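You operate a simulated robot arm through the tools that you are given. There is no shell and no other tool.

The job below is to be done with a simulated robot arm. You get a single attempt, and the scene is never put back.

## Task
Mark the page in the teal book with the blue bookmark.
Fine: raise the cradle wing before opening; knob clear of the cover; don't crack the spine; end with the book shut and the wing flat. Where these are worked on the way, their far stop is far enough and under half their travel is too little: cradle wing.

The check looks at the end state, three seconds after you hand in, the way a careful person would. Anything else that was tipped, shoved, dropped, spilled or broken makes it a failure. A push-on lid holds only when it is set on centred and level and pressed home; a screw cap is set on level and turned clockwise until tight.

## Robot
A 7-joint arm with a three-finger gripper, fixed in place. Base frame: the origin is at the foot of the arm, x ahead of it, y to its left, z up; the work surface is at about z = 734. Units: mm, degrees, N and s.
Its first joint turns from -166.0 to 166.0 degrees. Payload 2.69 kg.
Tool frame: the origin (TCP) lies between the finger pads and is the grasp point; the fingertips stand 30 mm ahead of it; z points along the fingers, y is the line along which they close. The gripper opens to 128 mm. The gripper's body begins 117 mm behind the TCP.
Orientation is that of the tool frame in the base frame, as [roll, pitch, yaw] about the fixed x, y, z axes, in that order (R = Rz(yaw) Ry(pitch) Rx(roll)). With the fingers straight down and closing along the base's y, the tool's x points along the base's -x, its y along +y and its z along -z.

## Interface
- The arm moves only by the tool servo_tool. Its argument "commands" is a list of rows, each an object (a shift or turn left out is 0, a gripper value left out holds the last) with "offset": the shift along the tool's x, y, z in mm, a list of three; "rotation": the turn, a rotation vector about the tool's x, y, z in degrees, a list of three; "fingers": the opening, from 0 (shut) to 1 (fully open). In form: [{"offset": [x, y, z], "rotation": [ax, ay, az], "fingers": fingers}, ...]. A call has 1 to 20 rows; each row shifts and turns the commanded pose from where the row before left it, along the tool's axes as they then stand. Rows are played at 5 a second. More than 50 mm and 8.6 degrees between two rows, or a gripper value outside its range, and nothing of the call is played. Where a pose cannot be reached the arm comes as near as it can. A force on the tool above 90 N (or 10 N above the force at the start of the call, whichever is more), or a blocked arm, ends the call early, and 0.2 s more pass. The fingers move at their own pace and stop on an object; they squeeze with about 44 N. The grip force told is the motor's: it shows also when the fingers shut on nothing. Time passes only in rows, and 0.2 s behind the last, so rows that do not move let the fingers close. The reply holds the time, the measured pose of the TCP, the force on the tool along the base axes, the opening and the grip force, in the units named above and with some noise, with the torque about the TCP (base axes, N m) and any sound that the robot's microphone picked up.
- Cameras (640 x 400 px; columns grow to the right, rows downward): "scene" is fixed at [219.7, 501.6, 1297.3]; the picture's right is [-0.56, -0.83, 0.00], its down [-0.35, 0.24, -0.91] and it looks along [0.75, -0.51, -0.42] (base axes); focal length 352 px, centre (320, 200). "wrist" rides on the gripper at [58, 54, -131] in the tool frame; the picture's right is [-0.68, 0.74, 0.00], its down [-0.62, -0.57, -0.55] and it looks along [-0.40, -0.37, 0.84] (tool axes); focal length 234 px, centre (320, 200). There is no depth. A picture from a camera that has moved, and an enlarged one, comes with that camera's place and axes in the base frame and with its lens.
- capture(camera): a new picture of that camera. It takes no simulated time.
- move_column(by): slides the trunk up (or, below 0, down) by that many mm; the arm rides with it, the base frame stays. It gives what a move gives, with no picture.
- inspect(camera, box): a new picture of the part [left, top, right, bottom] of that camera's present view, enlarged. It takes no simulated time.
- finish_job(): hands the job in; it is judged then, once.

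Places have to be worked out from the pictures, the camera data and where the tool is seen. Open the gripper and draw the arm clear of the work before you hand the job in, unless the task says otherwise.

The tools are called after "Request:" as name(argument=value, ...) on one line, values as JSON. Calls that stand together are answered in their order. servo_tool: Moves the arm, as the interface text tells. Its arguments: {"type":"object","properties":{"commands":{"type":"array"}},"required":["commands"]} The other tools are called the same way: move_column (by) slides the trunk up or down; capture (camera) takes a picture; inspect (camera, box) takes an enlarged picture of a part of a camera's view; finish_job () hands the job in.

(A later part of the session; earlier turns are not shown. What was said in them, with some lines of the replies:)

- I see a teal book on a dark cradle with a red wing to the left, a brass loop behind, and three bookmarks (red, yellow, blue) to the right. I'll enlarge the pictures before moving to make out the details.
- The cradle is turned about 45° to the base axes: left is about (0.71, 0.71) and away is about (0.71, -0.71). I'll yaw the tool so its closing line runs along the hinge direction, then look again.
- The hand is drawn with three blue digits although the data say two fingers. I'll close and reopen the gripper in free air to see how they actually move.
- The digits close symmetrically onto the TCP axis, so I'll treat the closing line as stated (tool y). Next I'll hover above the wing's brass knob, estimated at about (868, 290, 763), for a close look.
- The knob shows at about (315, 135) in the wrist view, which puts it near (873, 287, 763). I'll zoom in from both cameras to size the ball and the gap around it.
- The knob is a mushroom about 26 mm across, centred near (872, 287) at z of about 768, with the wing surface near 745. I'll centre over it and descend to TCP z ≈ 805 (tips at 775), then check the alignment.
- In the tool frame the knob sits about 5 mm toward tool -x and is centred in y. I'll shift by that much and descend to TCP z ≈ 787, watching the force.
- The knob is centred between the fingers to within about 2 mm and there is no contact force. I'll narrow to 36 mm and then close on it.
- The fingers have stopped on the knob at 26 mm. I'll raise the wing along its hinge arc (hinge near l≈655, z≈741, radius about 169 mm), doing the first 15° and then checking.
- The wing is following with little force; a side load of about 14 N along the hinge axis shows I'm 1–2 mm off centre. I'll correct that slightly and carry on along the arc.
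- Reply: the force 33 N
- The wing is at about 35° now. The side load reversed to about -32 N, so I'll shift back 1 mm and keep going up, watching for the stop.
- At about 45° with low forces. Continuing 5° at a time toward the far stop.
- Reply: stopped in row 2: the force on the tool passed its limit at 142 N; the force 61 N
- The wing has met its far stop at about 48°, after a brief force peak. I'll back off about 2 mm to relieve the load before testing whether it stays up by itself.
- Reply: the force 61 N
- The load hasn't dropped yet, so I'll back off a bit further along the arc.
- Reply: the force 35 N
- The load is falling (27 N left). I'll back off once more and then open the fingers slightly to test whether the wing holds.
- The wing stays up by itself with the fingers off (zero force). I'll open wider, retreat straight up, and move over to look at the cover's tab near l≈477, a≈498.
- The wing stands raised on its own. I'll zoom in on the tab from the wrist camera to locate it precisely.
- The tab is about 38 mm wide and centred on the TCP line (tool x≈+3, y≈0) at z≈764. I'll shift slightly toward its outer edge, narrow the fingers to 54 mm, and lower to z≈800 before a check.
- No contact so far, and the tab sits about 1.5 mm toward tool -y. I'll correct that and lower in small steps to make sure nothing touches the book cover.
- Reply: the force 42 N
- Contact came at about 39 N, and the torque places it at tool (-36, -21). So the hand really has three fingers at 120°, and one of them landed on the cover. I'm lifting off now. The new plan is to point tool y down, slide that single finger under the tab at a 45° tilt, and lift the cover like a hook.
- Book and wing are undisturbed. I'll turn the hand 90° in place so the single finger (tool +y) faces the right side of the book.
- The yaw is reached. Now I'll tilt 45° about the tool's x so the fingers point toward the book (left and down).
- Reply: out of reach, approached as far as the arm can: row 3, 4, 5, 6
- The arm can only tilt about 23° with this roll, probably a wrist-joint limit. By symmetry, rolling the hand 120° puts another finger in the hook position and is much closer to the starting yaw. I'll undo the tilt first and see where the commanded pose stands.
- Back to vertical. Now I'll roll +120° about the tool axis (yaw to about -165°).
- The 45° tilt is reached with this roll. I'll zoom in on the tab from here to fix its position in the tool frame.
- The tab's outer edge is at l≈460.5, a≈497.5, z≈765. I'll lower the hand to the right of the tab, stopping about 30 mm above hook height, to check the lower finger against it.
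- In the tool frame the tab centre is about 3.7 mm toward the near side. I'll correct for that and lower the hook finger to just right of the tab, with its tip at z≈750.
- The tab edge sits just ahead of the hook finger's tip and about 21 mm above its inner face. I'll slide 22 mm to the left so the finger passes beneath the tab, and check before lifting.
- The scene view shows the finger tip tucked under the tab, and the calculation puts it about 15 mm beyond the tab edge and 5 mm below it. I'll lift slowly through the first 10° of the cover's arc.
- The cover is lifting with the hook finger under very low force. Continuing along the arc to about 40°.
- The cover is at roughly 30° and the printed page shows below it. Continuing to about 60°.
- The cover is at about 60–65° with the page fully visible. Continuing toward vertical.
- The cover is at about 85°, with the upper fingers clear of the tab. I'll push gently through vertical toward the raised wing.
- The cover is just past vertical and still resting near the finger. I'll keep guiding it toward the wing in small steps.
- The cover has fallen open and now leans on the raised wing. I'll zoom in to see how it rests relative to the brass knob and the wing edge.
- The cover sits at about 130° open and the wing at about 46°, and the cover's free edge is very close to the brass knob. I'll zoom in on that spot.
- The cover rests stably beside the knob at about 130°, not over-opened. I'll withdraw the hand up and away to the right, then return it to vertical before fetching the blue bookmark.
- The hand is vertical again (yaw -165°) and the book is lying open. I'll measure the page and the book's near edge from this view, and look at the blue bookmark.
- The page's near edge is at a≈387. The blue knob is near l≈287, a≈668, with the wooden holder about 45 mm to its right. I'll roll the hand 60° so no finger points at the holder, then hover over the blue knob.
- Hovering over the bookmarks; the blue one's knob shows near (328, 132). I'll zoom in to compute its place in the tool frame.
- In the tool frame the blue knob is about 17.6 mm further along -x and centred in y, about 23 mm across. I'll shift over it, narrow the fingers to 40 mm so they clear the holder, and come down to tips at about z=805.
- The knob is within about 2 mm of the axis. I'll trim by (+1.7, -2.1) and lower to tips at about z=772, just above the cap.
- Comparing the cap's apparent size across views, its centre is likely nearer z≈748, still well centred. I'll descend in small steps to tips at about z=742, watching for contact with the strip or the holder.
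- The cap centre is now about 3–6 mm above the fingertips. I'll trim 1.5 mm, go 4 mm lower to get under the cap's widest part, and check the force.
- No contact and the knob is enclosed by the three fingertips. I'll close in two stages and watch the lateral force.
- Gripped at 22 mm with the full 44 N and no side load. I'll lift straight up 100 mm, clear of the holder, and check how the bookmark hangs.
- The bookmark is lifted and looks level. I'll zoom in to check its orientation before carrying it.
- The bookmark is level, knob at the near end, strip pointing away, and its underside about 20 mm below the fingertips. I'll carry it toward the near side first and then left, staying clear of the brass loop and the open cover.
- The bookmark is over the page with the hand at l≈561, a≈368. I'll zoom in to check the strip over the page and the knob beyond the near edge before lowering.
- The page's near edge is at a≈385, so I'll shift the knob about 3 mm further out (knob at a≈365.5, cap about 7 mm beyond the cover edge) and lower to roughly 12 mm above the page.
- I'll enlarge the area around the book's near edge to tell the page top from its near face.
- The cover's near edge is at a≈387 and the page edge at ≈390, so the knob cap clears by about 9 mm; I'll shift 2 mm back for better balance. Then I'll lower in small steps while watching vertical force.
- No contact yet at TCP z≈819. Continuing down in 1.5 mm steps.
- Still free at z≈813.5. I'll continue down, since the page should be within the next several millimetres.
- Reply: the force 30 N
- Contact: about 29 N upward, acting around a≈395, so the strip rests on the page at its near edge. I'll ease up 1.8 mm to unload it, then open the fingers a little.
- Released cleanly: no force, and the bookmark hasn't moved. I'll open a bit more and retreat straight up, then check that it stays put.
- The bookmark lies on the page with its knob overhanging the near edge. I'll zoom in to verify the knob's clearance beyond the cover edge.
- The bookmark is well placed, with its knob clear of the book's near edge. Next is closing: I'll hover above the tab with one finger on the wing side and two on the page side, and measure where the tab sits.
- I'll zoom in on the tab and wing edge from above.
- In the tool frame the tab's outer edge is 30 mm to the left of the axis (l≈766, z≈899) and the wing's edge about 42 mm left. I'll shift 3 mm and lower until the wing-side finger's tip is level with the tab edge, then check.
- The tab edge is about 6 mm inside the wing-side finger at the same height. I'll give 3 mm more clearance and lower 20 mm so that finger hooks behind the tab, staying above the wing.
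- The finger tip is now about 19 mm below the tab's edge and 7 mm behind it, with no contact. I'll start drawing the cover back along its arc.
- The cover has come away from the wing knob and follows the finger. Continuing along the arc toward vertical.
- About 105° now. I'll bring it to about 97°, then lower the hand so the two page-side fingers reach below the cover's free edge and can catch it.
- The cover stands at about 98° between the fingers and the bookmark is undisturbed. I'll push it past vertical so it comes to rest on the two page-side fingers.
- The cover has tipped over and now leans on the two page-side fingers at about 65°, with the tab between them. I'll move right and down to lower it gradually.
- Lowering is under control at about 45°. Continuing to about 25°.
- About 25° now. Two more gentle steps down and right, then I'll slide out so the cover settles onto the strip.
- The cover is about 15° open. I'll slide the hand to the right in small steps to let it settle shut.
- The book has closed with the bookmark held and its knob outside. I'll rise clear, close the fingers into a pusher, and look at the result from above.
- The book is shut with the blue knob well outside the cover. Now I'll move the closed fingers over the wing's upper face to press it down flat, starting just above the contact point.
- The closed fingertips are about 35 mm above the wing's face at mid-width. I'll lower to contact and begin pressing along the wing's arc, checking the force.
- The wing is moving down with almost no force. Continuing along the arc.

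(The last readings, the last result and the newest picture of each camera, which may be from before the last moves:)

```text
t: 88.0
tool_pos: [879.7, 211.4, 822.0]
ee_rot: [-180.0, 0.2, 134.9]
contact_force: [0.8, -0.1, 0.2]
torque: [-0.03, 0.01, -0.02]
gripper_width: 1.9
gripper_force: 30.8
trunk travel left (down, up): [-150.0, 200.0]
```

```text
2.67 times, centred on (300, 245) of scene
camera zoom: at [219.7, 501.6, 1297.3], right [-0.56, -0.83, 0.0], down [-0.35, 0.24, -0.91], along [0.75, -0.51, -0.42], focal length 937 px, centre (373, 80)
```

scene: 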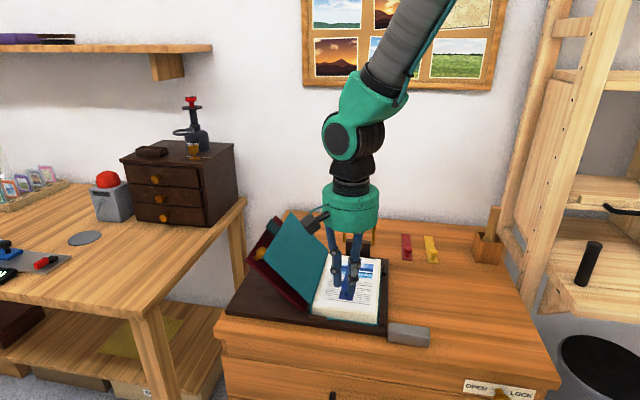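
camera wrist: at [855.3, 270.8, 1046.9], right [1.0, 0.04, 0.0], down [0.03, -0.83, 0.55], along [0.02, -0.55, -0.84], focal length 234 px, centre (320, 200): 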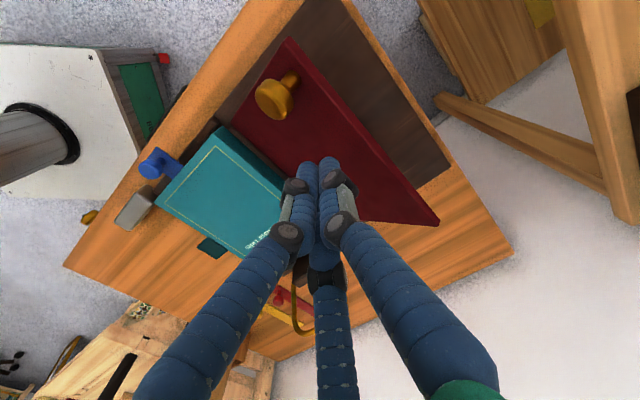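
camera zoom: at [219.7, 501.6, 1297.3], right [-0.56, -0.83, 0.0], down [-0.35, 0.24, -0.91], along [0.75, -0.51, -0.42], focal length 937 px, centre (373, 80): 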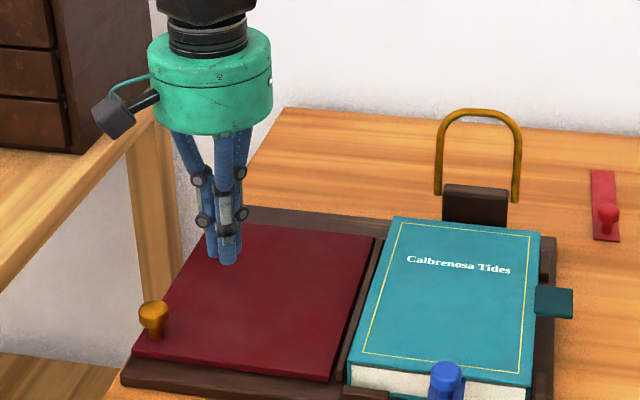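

The wing appears to have dropped flat by itself, with its knob back at its original image position. I'll press gently down on it to make sure it is fully home.

Request:
servo_tool(commands=[{"offset": [0, 3, 12]}, {"offset": [0, 3, 12]}, {"offset": [0, 2, 10]}, {"offset": [0, 0, 4]}, {"offset": [0, 0, 0]}])

Request:
servo_tool(commands=[{"offset": [0, 0, 2]}, {"offset": [0, 0, 2]}, {"offset": [0, 0, 2]}, {"offset": [0, 0, 0]}])

Request:
inspect(camera="scene", box=[200, 210, 400, 340])

```text
t: 89.2
tool_pos: [886.6, 218.3, 785.1]
ee_rot: [180.0, 0.2, 135.0]
contact_force: [1.1, -0.4, 0.5]
torque: [0.02, -0.02, 0.0]
gripper_width: 2.1
gripper_force: 31.7
trunk travel left (down, up): [-150.0, 200.0]
```

```text
t: 90.2
tool_pos: [887.5, 218.5, 780.7]
ee_rot: [-179.9, 0.2, 134.9]
contact_force: [-0.2, -0.2, 0.2]
torque: [0.02, -0.01, 0.0]
gripper_width: 2.2
gripper_force: 31.1
trunk travel left (down, up): [-150.0, 200.0]
```

```text
3.08 times, centred on (300, 275) of scene
camera zoom: at [219.7, 501.6, 1297.3], right [-0.56, -0.83, 0.0], down [-0.35, 0.24, -0.91], along [0.75, -0.51, -0.42], focal length 1082 px, centre (382, -31)
```

zoom: 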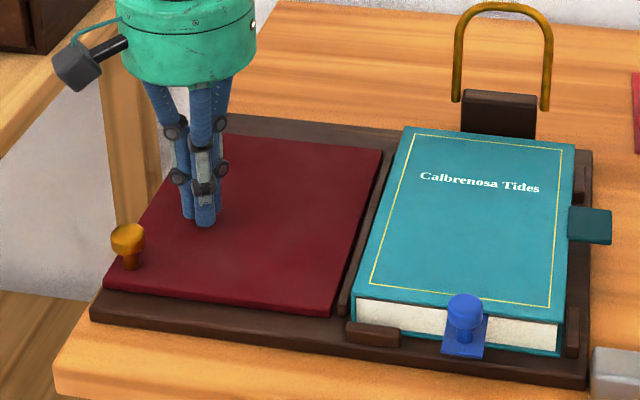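

No contact yet with tips at z≈750. Stepping down further in small increments until I feel the wing.

Request:
servo_tool(commands=[{"offset": [0, 0, 2]}, {"offset": [0, 0, 2]}, {"offset": [0, 0, 0]}])

Request:
servo_tool(commands=[{"offset": [0, 0, 1.5]}, {"offset": [0, 0, 1.5]}, {"offset": [0, 0, 0]}])

```text
t: 91.0
tool_pos: [884.9, 218.4, 775.1]
ee_rot: [-179.9, 0.2, 134.9]
contact_force: [-0.4, 0.1, -0.6]
torque: [0.01, -0.03, -0.03]
gripper_width: 2.0
gripper_force: 31.7
trunk travel left (down, up): [-150.0, 200.0]
```

```text
t: 91.8
tool_pos: [886.6, 219.6, 773.9]
ee_rot: [180.0, 0.2, 135.0]
contact_force: [-0.3, -0.1, -0.4]
torque: [-0.03, 0.01, -0.01]
gripper_width: 2.0
gripper_force: 31.3
trunk travel left (down, up): [-150.0, 200.0]
```

Still free at tips z≈743. Continuing in 1.5 mm steps.

Request:
servo_tool(commands=[{"offset": [0, 0, 1.5]}, {"offset": [0, 0, 1.5]}, {"offset": [0, 0, 0]}])

Request:
servo_tool(commands=[{"offset": [0, 0, 1.5]}, {"offset": [0, 0, 1.5]}, {"offset": [0, 0, 0]}])

Request:
inspect(camera="scene", box=[215, 210, 335, 320])

```text
t: 92.5
tool_pos: [886.6, 219.8, 771.5]
ee_rot: [179.9, 0.1, 134.9]
contact_force: [-0.9, -2.3, 8.2]
torque: [-0.06, 0.18, 0.03]
gripper_width: 2.4
gripper_force: 30.6
trunk travel left (down, up): [-150.0, 200.0]
```

```text
t: 93.3
tool_pos: [885.6, 219.8, 770.4]
ee_rot: [179.7, 0.3, 134.9]
contact_force: [-12.9, -4.6, 41.2]
torque: [-0.23, 0.73, -0.04]
gripper_width: 2.2
gripper_force: 31.2
trunk travel left (down, up): [-150.0, 200.0]
```

```text
3.64 times, centred on (275, 265) of scene
camera zoom: at [219.7, 501.6, 1297.3], right [-0.56, -0.83, 0.0], down [-0.35, 0.24, -0.91], along [0.75, -0.51, -0.42], focal length 1278 px, centre (484, -36)
```

zoom: 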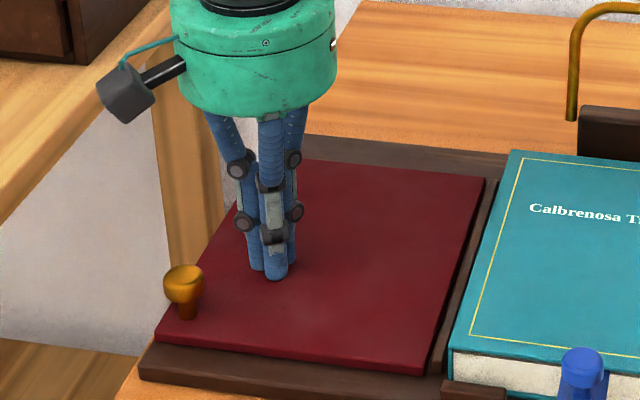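

The wing gives a firm 41 N reaction at z≈740, so it is flat on its seat. I'll lift off, open the hand, and draw the arm clear up and back toward the robot.

Request:
servo_tool(commands=[{"offset": [0, 0, -6]}, {"offset": [0, 0, -20]}, {"offset": [0, 0, -40]}, {"offset": [0, 0, -45]}, {"offset": [0, 0, -45]}, {"offset": [0, 0, -45]}, {"offset": [0, 0, -45]}, {"offset": [0, -40, 0]}, {"offset": [0, -40, 0]}, {"offset": [0, -40, 0]}, {"offset": [0, -40, 0]}, {"offset": [0, -40, 0]}, {"offset": [0, -40, 0]}, {"offset": [0, 0, 0], "fingers": 0.8}, {"offset": [0, 0, 0]}])

Request:
capture(camera="scene")

Request:
capture(camera="wrist")

```text
t: 96.5
tool_pos: [714.5, 52.3, 1011.4]
ee_rot: [-180.0, 0.2, 134.9]
contact_force: [0.6, 0.1, -0.2]
torque: [0.0, 0.0, 0.01]
gripper_width: 102.6
gripper_force: 0.0
trunk travel left (down, up): [-150.0, 200.0]
```

```text
taken
```

scene: 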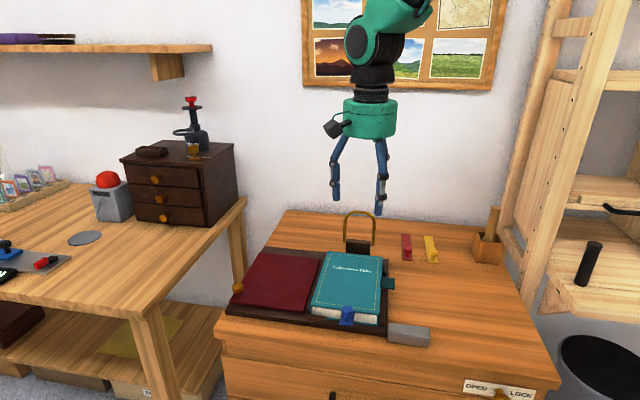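

```text
taken
camera wrist: at [710.7, 130.3, 1142.5], right [1.0, 0.04, 0.0], down [0.03, -0.83, 0.55], along [0.02, -0.55, -0.84], focal length 234 px, centre (320, 200)
```

wrist: 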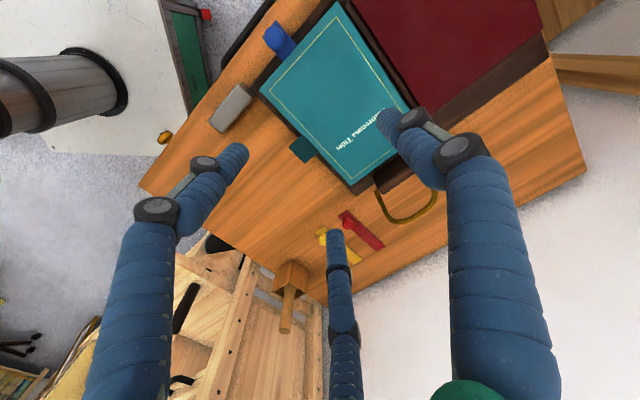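

Everything looks in order. I'll do a last close check of the book, bookmark knob, wing and neighbouring items.

Request:
inspect(camera="scene", box=[215, 210, 455, 360])

Request:
inspect(camera="wrist", box=[230, 0, 390, 100])

Request:
inspect(camera="scene", box=[310, 280, 410, 342])

```text
2.67 times, centred on (335, 285) of scene
camera zoom: at [219.7, 501.6, 1297.3], right [-0.56, -0.83, 0.0], down [-0.35, 0.24, -0.91], along [0.75, -0.51, -0.42], focal length 937 px, centre (280, -27)
```

zoom: 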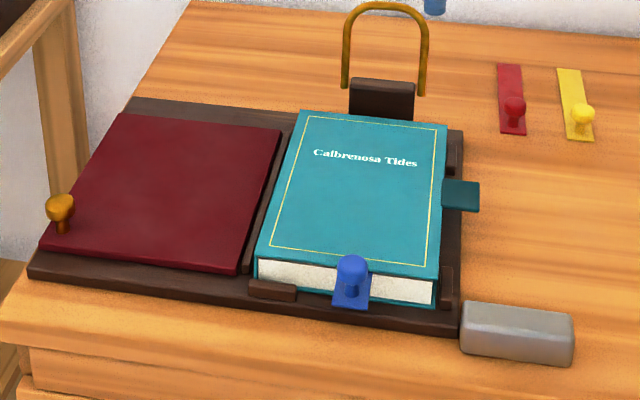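

```text
4.00 times, centred on (310, 50) of wrist
camera zoom: at [710.7, 130.3, 1142.5], right [1.0, 0.04, 0.0], down [0.03, -0.83, 0.55], along [0.02, -0.55, -0.84], focal length 937 px, centre (360, 800)
```

zoom: 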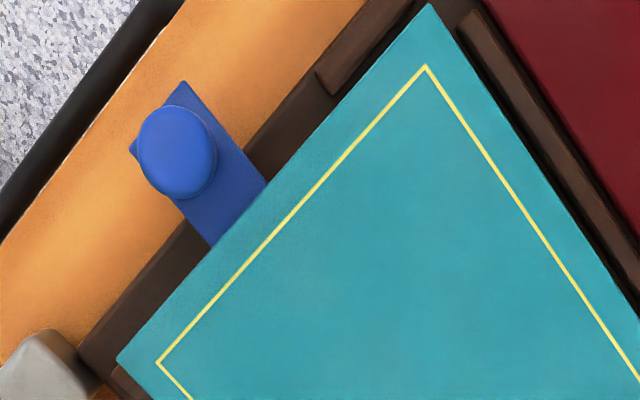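

```text
6.40 times, centred on (360, 311) of scene
camera zoom: at [219.7, 501.6, 1297.3], right [-0.56, -0.83, 0.0], down [-0.35, 0.24, -0.91], along [0.75, -0.51, -0.42], focal length 2250 px, centre (64, -510)
```

zoom: 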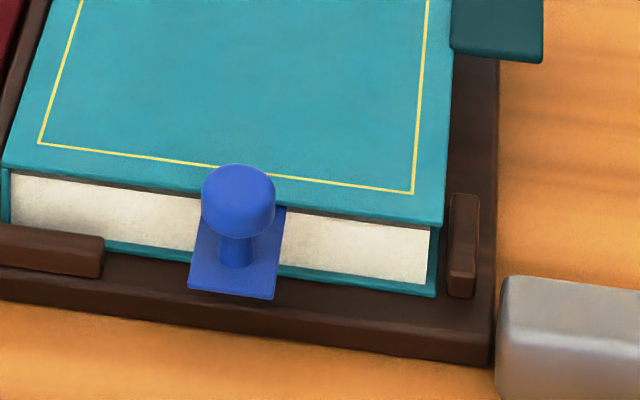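

The book is shut, the blue bookmark's strip is inside with its knob clear of the cover, the wing is flat and nothing else has moved. I'll raise the arm a little further with the hand fully open, then hand in.

Request:
servo_tool(commands=[{"offset": [0, 0, -40], "fingers": 1.0}, {"offset": [0, 0, -40]}, {"offset": [0, 0, 0]}, {"offset": [0, 0, 0]}])

Request:
finish_job()

```text
t: 97.5
tool_pos: [714.4, 49.7, 1092.3]
ee_rot: [-180.0, 0.2, 134.9]
contact_force: [-0.2, -0.8, 1.2]
torque: [-0.02, 0.05, 0.01]
gripper_width: 128.0
gripper_force: 0.1
trunk travel left (down, up): [-150.0, 200.0]
```

```text
The job is handed in.
```

I marked the page in the teal book with the blue bookmark and handed the job in; I have not seen a verdict. In the last pictures the book is shut with the bookmark's strip inside. Its knob sits outside the cover's near edge by an estimated 7 mm, and the cradle wing is flat.

- **Wing:** I raised it to its far stop, about 48°, before opening the book. Meeting the stop caused a brief force peak of 142 N on the wing, which ended that move early. The wing then held about 46° by itself. After I pushed it partway down at the end, it dropped flat by itself. I then pressed it home; it gave a firm 41 N reaction.
- **Cover:** It opened to about 130°. I eased it past vertical, and it then fell the rest of the way and came to rest against the wing's knob. I closed it under control until the last 15° or so, where it dropped shut onto the strip.
- **First try at the tab:** The hand turned out to have three fingers, not two. One of them pressed on the closed cover with about 39 N before I backed off, and nothing moved.
- **Everything else:** The red and yellow bookmarks, the grey block, the brass loop and the wooden holder look untouched.

The arm is raised clear with the hand fully open.
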